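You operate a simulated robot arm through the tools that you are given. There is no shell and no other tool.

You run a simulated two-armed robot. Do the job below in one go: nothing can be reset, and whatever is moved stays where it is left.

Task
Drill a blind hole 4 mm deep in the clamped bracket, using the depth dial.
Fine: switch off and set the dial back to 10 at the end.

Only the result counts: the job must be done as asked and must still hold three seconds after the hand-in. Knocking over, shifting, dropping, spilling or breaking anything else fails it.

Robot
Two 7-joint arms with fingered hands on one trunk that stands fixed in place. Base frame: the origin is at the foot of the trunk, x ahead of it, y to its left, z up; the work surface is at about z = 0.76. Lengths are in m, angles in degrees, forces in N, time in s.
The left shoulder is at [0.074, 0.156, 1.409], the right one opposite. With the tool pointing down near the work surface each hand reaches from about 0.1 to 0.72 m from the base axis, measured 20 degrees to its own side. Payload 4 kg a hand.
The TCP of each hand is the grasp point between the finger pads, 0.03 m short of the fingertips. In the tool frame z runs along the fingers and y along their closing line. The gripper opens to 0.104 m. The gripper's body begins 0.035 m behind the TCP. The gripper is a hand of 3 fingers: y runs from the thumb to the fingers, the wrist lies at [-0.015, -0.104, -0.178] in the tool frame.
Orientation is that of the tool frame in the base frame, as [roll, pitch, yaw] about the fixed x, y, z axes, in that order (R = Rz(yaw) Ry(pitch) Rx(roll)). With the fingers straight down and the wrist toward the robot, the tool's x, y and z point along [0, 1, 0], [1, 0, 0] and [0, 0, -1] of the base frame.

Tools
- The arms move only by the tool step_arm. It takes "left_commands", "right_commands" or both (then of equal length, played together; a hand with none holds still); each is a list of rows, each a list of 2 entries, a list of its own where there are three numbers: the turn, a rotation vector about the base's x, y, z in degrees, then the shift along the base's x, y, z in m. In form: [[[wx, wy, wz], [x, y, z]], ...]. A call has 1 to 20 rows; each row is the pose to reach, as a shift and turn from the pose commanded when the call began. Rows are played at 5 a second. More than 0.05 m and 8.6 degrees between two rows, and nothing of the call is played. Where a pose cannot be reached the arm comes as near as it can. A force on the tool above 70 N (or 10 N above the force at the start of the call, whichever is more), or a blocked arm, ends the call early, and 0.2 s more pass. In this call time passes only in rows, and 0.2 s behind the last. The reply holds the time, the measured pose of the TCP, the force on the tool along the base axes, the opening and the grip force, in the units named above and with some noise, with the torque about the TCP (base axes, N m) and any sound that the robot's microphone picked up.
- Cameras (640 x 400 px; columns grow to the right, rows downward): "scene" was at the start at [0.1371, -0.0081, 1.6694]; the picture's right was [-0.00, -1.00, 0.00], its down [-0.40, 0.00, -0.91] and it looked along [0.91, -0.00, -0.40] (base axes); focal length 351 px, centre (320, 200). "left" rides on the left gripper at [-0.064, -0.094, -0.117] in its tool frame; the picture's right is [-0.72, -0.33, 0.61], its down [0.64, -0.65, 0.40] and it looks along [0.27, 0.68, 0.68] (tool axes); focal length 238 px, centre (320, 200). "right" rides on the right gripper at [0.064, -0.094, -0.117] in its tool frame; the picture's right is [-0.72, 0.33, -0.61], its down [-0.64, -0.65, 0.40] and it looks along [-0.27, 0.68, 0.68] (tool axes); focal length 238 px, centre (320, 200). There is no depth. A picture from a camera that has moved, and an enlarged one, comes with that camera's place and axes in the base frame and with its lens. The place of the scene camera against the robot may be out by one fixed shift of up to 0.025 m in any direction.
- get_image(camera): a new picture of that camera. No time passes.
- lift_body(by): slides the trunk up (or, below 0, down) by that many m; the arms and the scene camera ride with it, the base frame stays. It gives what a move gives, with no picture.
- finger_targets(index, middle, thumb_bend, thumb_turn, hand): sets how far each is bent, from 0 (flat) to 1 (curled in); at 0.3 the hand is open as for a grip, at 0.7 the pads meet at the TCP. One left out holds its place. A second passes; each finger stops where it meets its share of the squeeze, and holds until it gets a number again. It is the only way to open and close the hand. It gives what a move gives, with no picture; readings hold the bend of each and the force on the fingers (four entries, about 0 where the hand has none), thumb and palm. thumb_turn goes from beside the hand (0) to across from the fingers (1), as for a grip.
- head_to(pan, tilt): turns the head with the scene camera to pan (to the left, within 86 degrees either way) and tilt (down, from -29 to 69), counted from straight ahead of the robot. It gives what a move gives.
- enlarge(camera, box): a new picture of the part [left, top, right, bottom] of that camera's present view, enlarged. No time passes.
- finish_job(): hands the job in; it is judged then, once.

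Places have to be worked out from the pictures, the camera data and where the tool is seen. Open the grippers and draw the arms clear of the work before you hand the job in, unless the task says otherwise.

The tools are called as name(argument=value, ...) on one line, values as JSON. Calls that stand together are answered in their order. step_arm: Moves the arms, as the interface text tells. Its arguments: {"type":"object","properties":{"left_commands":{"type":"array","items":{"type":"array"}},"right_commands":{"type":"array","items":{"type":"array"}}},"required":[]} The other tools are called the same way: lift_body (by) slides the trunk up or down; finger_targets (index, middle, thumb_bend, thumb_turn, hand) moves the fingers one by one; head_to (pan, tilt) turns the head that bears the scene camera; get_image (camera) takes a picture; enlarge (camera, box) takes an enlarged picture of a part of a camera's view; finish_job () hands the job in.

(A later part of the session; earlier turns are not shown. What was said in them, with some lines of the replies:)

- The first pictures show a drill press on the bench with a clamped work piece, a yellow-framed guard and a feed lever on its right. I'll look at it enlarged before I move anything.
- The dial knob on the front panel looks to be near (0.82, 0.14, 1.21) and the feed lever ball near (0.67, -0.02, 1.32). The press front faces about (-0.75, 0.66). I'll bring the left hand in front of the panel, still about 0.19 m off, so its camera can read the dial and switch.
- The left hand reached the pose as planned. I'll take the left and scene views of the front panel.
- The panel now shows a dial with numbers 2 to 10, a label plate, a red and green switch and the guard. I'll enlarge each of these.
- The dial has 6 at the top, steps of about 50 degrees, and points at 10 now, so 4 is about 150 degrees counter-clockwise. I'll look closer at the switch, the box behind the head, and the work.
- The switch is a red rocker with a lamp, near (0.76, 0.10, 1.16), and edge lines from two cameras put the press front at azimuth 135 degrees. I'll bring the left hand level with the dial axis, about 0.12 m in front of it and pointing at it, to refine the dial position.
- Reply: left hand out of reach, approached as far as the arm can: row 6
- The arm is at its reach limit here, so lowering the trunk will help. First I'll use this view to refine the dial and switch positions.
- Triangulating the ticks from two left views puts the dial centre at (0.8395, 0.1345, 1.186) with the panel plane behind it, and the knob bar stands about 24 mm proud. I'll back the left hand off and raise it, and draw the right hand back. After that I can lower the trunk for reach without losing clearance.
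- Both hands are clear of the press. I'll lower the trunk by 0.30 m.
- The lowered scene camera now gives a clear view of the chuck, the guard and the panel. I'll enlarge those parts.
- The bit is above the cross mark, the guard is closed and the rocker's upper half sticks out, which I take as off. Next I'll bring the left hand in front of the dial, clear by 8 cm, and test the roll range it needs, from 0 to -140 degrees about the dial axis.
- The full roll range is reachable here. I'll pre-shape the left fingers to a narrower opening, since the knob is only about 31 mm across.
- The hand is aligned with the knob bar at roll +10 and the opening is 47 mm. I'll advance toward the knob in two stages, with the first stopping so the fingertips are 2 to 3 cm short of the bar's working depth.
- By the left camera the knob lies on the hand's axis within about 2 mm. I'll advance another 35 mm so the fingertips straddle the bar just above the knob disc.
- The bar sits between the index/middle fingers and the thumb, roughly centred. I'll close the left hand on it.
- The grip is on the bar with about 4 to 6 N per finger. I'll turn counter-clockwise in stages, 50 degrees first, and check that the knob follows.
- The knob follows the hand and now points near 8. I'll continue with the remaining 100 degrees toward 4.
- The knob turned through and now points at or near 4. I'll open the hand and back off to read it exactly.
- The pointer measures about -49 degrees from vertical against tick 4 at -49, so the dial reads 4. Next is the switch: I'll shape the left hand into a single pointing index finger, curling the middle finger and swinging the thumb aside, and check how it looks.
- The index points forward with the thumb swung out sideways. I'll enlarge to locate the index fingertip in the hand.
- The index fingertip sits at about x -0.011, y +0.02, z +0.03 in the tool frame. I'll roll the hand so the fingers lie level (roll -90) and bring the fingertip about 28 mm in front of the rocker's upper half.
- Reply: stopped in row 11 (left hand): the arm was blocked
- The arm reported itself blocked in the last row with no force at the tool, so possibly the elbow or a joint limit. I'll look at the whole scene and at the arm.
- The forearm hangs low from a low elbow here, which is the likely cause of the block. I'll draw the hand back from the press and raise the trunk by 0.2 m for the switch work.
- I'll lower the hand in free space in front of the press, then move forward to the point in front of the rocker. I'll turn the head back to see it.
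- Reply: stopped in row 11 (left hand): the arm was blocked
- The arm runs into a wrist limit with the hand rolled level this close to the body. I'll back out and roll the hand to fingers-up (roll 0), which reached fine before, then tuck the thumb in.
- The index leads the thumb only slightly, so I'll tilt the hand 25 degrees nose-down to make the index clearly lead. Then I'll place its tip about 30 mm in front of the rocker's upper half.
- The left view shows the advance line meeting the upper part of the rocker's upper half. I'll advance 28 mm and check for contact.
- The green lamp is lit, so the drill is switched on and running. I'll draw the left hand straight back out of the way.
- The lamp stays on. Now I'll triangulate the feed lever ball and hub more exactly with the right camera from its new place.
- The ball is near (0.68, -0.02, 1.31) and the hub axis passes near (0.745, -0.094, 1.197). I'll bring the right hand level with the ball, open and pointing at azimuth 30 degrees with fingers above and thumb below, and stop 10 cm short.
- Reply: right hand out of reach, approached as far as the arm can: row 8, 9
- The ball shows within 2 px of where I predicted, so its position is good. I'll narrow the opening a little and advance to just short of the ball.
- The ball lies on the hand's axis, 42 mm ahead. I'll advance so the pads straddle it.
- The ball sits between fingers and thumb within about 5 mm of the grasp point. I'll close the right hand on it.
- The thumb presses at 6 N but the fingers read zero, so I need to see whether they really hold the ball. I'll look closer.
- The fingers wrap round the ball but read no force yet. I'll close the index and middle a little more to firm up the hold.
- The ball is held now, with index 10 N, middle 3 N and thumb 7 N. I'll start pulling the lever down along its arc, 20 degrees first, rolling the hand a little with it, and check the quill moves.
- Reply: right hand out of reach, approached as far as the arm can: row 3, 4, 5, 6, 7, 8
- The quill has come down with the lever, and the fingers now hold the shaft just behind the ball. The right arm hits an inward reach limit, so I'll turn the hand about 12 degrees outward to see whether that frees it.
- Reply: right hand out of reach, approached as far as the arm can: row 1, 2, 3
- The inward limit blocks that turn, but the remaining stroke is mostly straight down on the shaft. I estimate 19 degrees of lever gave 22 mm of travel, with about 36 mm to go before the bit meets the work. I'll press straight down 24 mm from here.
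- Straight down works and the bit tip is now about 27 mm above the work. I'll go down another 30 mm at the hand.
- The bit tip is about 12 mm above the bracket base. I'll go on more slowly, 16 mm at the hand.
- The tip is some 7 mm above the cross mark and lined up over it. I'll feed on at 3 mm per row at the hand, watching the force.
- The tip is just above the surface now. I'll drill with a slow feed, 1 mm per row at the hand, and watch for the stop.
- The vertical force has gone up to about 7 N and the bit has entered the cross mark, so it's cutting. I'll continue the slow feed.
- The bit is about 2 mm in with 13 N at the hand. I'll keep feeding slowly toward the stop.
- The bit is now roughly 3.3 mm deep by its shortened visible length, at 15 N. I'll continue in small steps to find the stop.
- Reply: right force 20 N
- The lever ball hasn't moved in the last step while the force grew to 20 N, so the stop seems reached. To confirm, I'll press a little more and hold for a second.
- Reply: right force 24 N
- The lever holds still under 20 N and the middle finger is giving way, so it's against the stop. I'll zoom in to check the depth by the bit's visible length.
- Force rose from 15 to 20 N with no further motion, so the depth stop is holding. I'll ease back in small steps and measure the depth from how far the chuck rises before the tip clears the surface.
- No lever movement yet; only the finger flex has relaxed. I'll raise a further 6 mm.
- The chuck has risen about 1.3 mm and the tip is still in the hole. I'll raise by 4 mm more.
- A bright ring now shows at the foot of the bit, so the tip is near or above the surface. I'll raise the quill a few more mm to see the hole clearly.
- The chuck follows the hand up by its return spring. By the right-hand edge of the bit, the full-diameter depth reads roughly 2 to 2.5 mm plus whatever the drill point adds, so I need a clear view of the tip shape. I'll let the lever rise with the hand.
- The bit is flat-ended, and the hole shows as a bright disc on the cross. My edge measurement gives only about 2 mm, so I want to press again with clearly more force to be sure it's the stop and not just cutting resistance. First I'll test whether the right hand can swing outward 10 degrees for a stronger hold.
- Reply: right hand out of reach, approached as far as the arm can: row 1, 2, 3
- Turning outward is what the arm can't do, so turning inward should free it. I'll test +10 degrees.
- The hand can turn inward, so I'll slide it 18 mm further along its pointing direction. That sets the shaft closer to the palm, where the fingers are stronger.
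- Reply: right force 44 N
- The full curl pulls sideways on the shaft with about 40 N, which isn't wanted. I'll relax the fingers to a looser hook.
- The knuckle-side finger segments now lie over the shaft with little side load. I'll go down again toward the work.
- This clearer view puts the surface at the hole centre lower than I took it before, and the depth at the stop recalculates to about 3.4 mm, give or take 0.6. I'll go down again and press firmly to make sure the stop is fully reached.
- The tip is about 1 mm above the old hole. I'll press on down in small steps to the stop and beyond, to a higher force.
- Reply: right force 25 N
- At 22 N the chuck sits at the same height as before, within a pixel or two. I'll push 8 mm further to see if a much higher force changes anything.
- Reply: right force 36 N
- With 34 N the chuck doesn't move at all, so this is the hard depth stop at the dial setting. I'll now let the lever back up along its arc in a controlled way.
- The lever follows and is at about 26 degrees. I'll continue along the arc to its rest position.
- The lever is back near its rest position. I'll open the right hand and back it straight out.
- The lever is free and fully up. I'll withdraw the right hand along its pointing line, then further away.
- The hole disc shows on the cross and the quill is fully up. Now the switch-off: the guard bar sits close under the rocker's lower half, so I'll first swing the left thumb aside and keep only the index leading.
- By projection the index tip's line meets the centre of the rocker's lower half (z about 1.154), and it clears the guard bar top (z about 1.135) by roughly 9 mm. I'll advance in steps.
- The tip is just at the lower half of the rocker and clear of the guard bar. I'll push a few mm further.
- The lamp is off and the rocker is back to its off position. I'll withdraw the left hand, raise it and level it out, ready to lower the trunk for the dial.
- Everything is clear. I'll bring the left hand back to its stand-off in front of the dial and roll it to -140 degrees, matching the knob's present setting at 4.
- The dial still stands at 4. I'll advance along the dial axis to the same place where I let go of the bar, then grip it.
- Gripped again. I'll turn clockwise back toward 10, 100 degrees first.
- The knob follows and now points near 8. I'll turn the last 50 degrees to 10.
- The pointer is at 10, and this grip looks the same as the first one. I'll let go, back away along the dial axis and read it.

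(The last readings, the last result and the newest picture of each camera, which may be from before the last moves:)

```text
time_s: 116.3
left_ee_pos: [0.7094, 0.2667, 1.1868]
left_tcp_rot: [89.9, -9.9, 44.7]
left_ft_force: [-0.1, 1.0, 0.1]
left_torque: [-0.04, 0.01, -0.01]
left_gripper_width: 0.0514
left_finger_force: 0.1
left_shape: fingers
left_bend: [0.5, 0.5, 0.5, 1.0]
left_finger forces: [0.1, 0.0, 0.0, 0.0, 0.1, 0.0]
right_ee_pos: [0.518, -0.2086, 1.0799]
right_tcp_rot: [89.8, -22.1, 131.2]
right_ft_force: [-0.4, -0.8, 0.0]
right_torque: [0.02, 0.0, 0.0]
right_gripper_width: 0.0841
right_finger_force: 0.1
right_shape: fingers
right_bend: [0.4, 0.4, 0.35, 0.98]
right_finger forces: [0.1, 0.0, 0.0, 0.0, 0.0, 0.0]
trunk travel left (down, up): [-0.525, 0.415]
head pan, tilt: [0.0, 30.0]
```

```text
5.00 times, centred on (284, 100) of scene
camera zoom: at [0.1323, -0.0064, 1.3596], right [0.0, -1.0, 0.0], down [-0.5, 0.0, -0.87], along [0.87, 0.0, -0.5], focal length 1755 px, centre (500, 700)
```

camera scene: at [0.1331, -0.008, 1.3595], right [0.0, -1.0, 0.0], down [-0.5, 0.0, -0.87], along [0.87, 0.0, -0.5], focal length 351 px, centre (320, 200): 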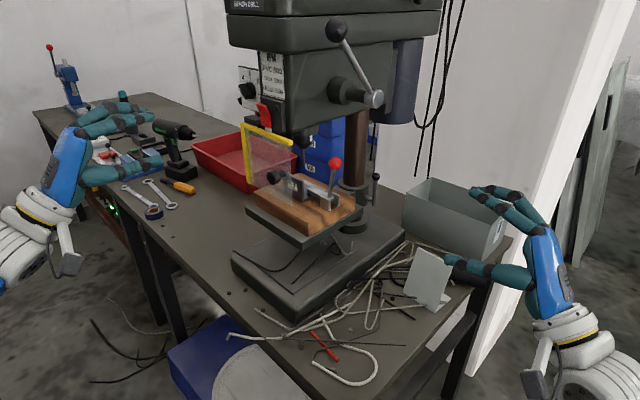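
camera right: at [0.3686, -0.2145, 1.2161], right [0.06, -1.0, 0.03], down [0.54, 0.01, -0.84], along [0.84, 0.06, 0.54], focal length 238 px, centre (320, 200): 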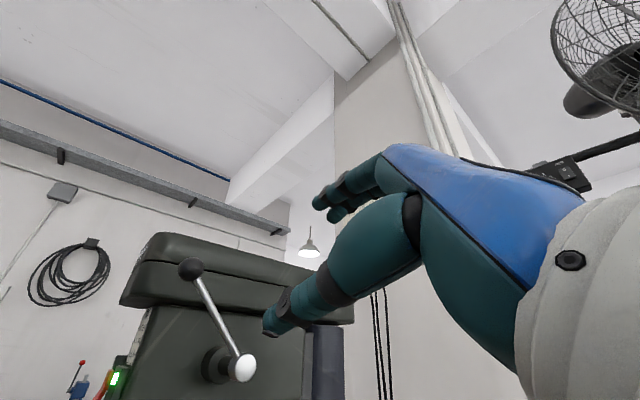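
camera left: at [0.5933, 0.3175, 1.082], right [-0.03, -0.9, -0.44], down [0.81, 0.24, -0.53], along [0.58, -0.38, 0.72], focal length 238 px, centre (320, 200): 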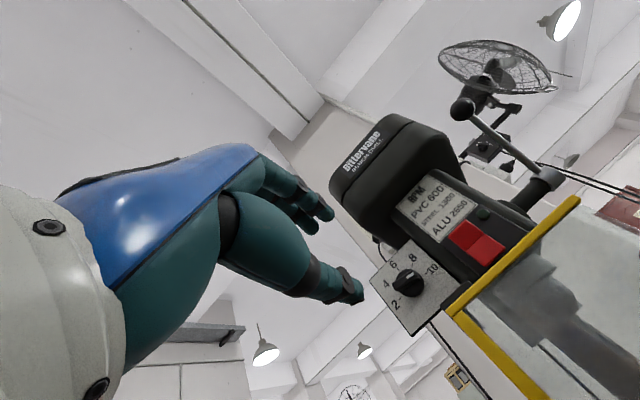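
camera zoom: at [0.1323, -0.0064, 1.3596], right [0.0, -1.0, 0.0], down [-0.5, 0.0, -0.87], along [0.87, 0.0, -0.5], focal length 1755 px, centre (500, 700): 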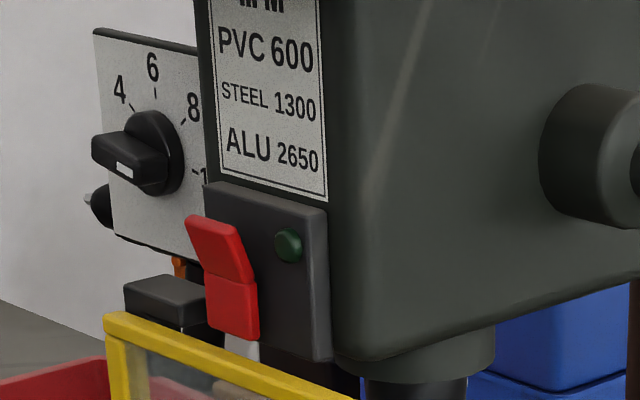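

The pointer reads about 102 degrees against the 10 tick at 101, so the dial is back at 10, and the switch is off with the lamp dark. I'll draw both arms clear and open the hands.

step_arm(left_commands=[[[0, 0, 0], [-0.03, 0.03, 0.0]], [[0, 0, 0], [-0.06, 0.055, 0.0]], [[0, 0, 0], [-0.09, 0.08, 0.0]], [[0, 0, 0], [-0.12, 0.1, 0.0]], [[0, 0, 0], [-0.15, 0.12, 0.0]]], right_commands=[[[0, 0, 0], [-0.015, -0.01, 0.02]], [[0, 0, 0], [-0.03, -0.02, 0.04]], [[0, 0, 0], [-0.045, -0.03, 0.06]], [[0, 0, 0], [-0.06, -0.04, 0.08]], [[0, 0, 0], [-0.075, -0.05, 0.1]]])

finger_targets(hand="left", index=0.3, middle=0.3, thumb_bend=0.3, thumb_turn=1.0)

finger_targets(hand="right", index=0.3, middle=0.3, thumb_bend=0.3, thumb_turn=1.0)

lift_body(by=0.25)

get_image(camera="scene")

enlarge(camera="scene", box=[240, 120, 400, 220])

enlarge(camera="scene", box=[250, 200, 378, 280])

```text
time_s: 117.5
left_ee_pos: [0.557, 0.3849, 1.1849]
left_tcp_rot: [90.0, -9.8, 44.7]
left_ft_force: [0.1, -0.2, 0.0]
left_torque: [0.0, 0.01, -0.02]
left_gripper_width: 0.0513
left_finger_force: 0.0
left_shape: fingers
left_bend: [0.5, 0.5, 0.5, 1.0]
left_finger forces: [0.1, 0.0, 0.0, 0.1, 0.0, 0.0]
right_ee_pos: [0.4418, -0.2583, 1.1806]
right_tcp_rot: [89.7, -22.0, 131.1]
right_ft_force: [0.7, 0.2, 0.3]
right_torque: [-0.01, 0.01, 0.0]
right_gripper_width: 0.0837
right_finger_force: 0.1
right_shape: fingers
right_bend: [0.4, 0.4, 0.35, 0.98]
right_finger forces: [0.1, 0.0, 0.1, 0.0, 0.1, 0.0]
trunk travel left (down, up): [-0.525, 0.415]
head pan, tilt: [0.0, 30.0]
```

```text
time_s: 118.5
left_ee_pos: [0.5592, 0.3848, 1.1864]
left_tcp_rot: [90.0, -9.8, 44.8]
left_ft_force: [0.0, 0.0, 0.3]
left_torque: [0.0, 0.03, -0.05]
left_gripper_width: 0.1026
left_finger_force: 0.1
left_shape: fingers
left_bend: [0.3, 0.3, 0.3, 0.98]
left_finger forces: [0.1, 0.0, 0.1, 0.0, 0.1, 0.0]
right_ee_pos: [0.4438, -0.2578, 1.1788]
right_tcp_rot: [89.8, -22.1, 131.2]
right_ft_force: [1.1, 0.0, 0.5]
right_torque: [0.01, -0.02, 0.0]
right_gripper_width: 0.0838
right_finger_force: 0.1
right_shape: fingers
right_bend: [0.4, 0.4, 0.35, 0.98]
right_finger forces: [0.1, 0.1, 0.1, 0.1, 0.0, 0.0]
trunk travel left (down, up): [-0.525, 0.415]
head pan, tilt: [0.0, 30.0]
```

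```text
time_s: 119.5
left_ee_pos: [0.559, 0.3848, 1.1856]
left_tcp_rot: [90.0, -9.8, 44.9]
left_ft_force: [-0.7, -0.2, -0.6]
left_torque: [0.02, -0.02, 0.02]
left_gripper_width: 0.1027
left_finger_force: 0.1
left_shape: fingers
left_bend: [0.3, 0.3, 0.3, 0.98]
left_finger forces: [0.0, 0.0, 0.0, 0.1, 0.0, 0.0]
right_ee_pos: [0.4433, -0.2589, 1.1795]
right_tcp_rot: [89.8, -22.2, 131.1]
right_ft_force: [0.3, -0.2, 0.3]
right_torque: [-0.02, 0.0, 0.0]
right_gripper_width: 0.1028
right_finger_force: 0.0
right_shape: fingers
right_bend: [0.3, 0.3, 0.3, 0.98]
right_finger forces: [0.0, 0.1, 0.1, 0.0, 0.1, 0.1]
trunk travel left (down, up): [-0.525, 0.415]
head pan, tilt: [0.0, 30.0]
```

```text
time_s: 122.1
left_ee_pos: [0.56, 0.3856, 1.4341]
left_tcp_rot: [90.0, -9.8, 44.9]
left_ft_force: [-0.8, -0.5, 0.6]
left_torque: [-0.03, 0.0, 0.0]
left_gripper_width: 0.1028
left_finger_force: 0.0
left_shape: fingers
left_bend: [0.3, 0.3, 0.3, 0.98]
left_finger forces: [0.0, 0.1, 0.1, 0.1, 0.0, 0.0]
right_ee_pos: [0.4431, -0.259, 1.429]
right_tcp_rot: [89.8, -22.2, 131.2]
right_ft_force: [-0.4, 0.5, 0.5]
right_torque: [0.06, -0.02, -0.01]
right_gripper_width: 0.1026
right_finger_force: 0.0
right_shape: fingers
right_bend: [0.3, 0.3, 0.3, 0.98]
right_finger forces: [0.0, 0.1, 0.1, 0.0, 0.1, 0.0]
trunk travel left (down, up): [-0.775, 0.165]
head pan, tilt: [0.0, 30.0]
```

```text
taken
camera scene: at [0.1331, -0.0076, 1.6094], right [0.0, -1.0, 0.0], down [-0.5, 0.0, -0.87], along [0.87, 0.0, -0.5], focal length 351 px, centre (320, 200)
```

scene: 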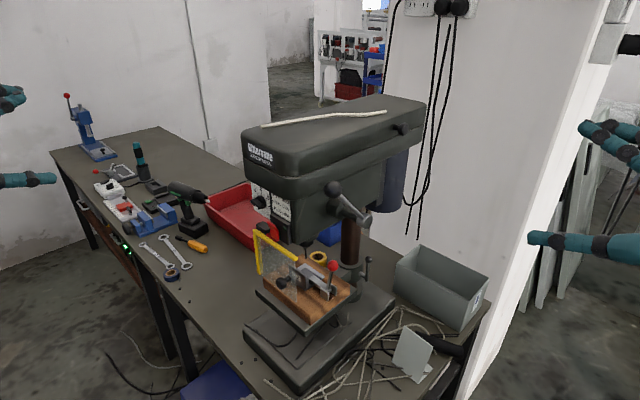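

```text
4.00 times, centred on (320, 170) of scene
camera zoom: at [0.1331, -0.0076, 1.6094], right [0.0, -1.0, 0.0], down [-0.5, 0.0, -0.87], along [0.87, 0.0, -0.5], focal length 1404 px, centre (320, 320)
```

zoom: 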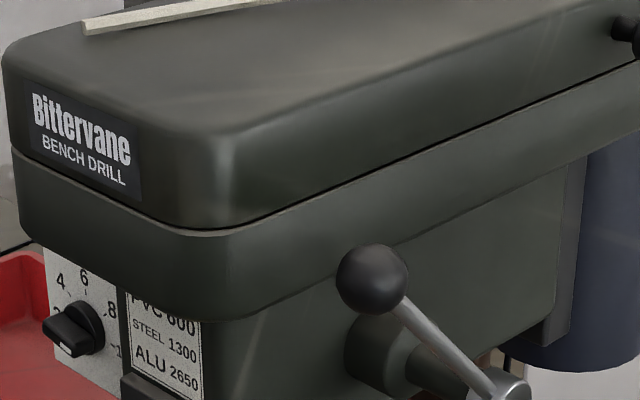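

```text
5.00 times, centred on (314, 240) of scene
camera zoom: at [0.1331, -0.0076, 1.6094], right [0.0, -1.0, 0.0], down [-0.5, 0.0, -0.87], along [0.87, 0.0, -0.5], focal length 1755 px, centre (350, 0)
```

zoom: 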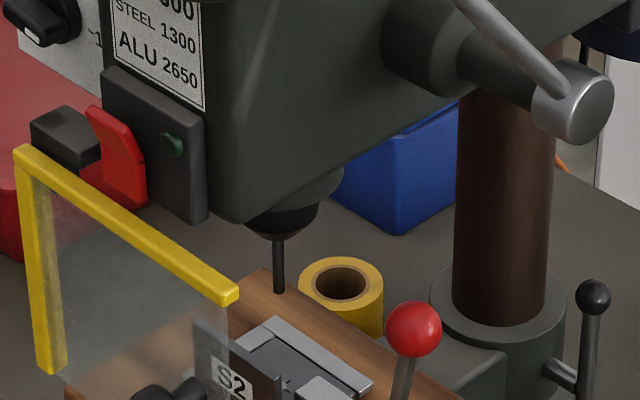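

The arms are clear, the lever is up, the switch is off, and the rope, guard and clamp are where they were. Before handing in I'll take one closer look at the hole from this steeper angle.

head_to(pan=-2, tilt=42)

get_image(camera="scene")

enlarge(camera="scene", box=[290, 180, 322, 200])

```text
time_s: 122.9
left_ee_pos: [0.5603, 0.3858, 1.4348]
left_tcp_rot: [90.1, -9.9, 44.7]
left_ft_force: [0.0, 1.2, -0.5]
left_torque: [-0.01, -0.01, 0.03]
left_gripper_width: 0.1026
left_finger_force: 0.1
left_shape: fingers
left_bend: [0.3, 0.3, 0.3, 0.98]
left_finger forces: [0.1, 0.0, 0.1, 0.0, 0.0, 0.0]
right_ee_pos: [0.4445, -0.2583, 1.4296]
right_tcp_rot: [89.8, -22.2, 131.1]
right_ft_force: [0.8, 0.1, -0.3]
right_torque: [0.03, 0.02, -0.04]
right_gripper_width: 0.1027
right_finger_force: 0.0
right_shape: fingers
right_bend: [0.3, 0.3, 0.3, 0.98]
right_finger forces: [0.0, 0.1, 0.1, 0.0, 0.0, 0.0]
trunk travel left (down, up): [-0.775, 0.165]
head pan, tilt: [-2.0, 42.0]
```

```text
taken
camera scene: at [0.1263, -0.0105, 1.5912], right [-0.03, -1.0, 0.0], down [-0.67, 0.02, -0.74], along [0.74, -0.03, -0.67], focal length 351 px, centre (320, 200)
```

scene: 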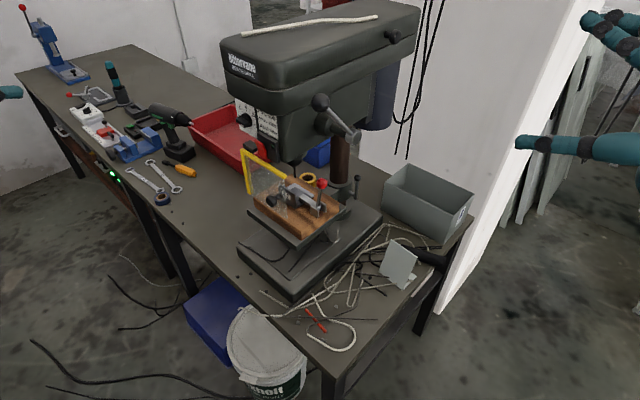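

```text
16.00 times, centred on (306, 190) of scene
camera zoom: at [0.1263, -0.0105, 1.5912], right [-0.03, -1.0, 0.0], down [-0.67, 0.02, -0.74], along [0.74, -0.03, -0.67], focal length 5615 px, centre (544, 360)
```

zoom: 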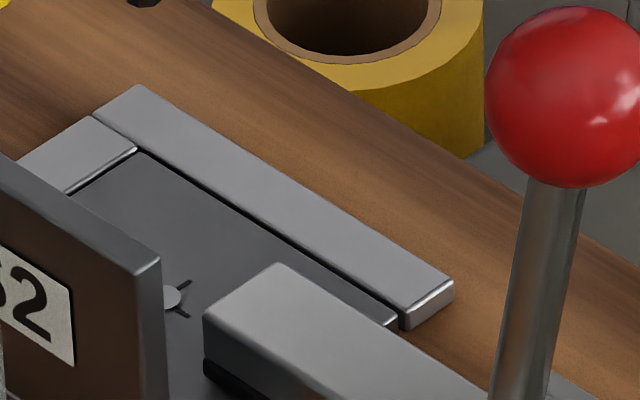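

The hole is on the cross mark, and the quill went firmly against the stop at dial 4, unmoved from 22 N up to 34 N. The dial is back at 10, the switch is off, and both hands are open and clear, so I'm handing the job in.

finish_job()

```text
The job is handed in.
```

I drilled the blind hole on the bracket's cross mark, running the quill down to the depth stop with the dial at 4. I couldn't measure the depth exactly, so the 4 mm rests on that stop.

- **Depth:** Raising the push on the lever from 22 N to 34 N didn't move the quill any further, so I took that as the stop. Rough readings from the pictures gave anywhere from about 2 to 3.6 mm; the better ones came to about 3 to 3.5 mm, give or take half a millimetre. The hole shows only as a flat disc in the pictures, so its depth can't be read directly.
- **Finishing:** The drill is switched off and its lamp is dark. The dial is back at 10; its pointer reads within about 2 degrees of the mark.
- **Surroundings:** The lever and quill are fully up. The guard, clamp and the rope on the drill head look undisturbed in the last pictures. Both hands are open and clear of the press.
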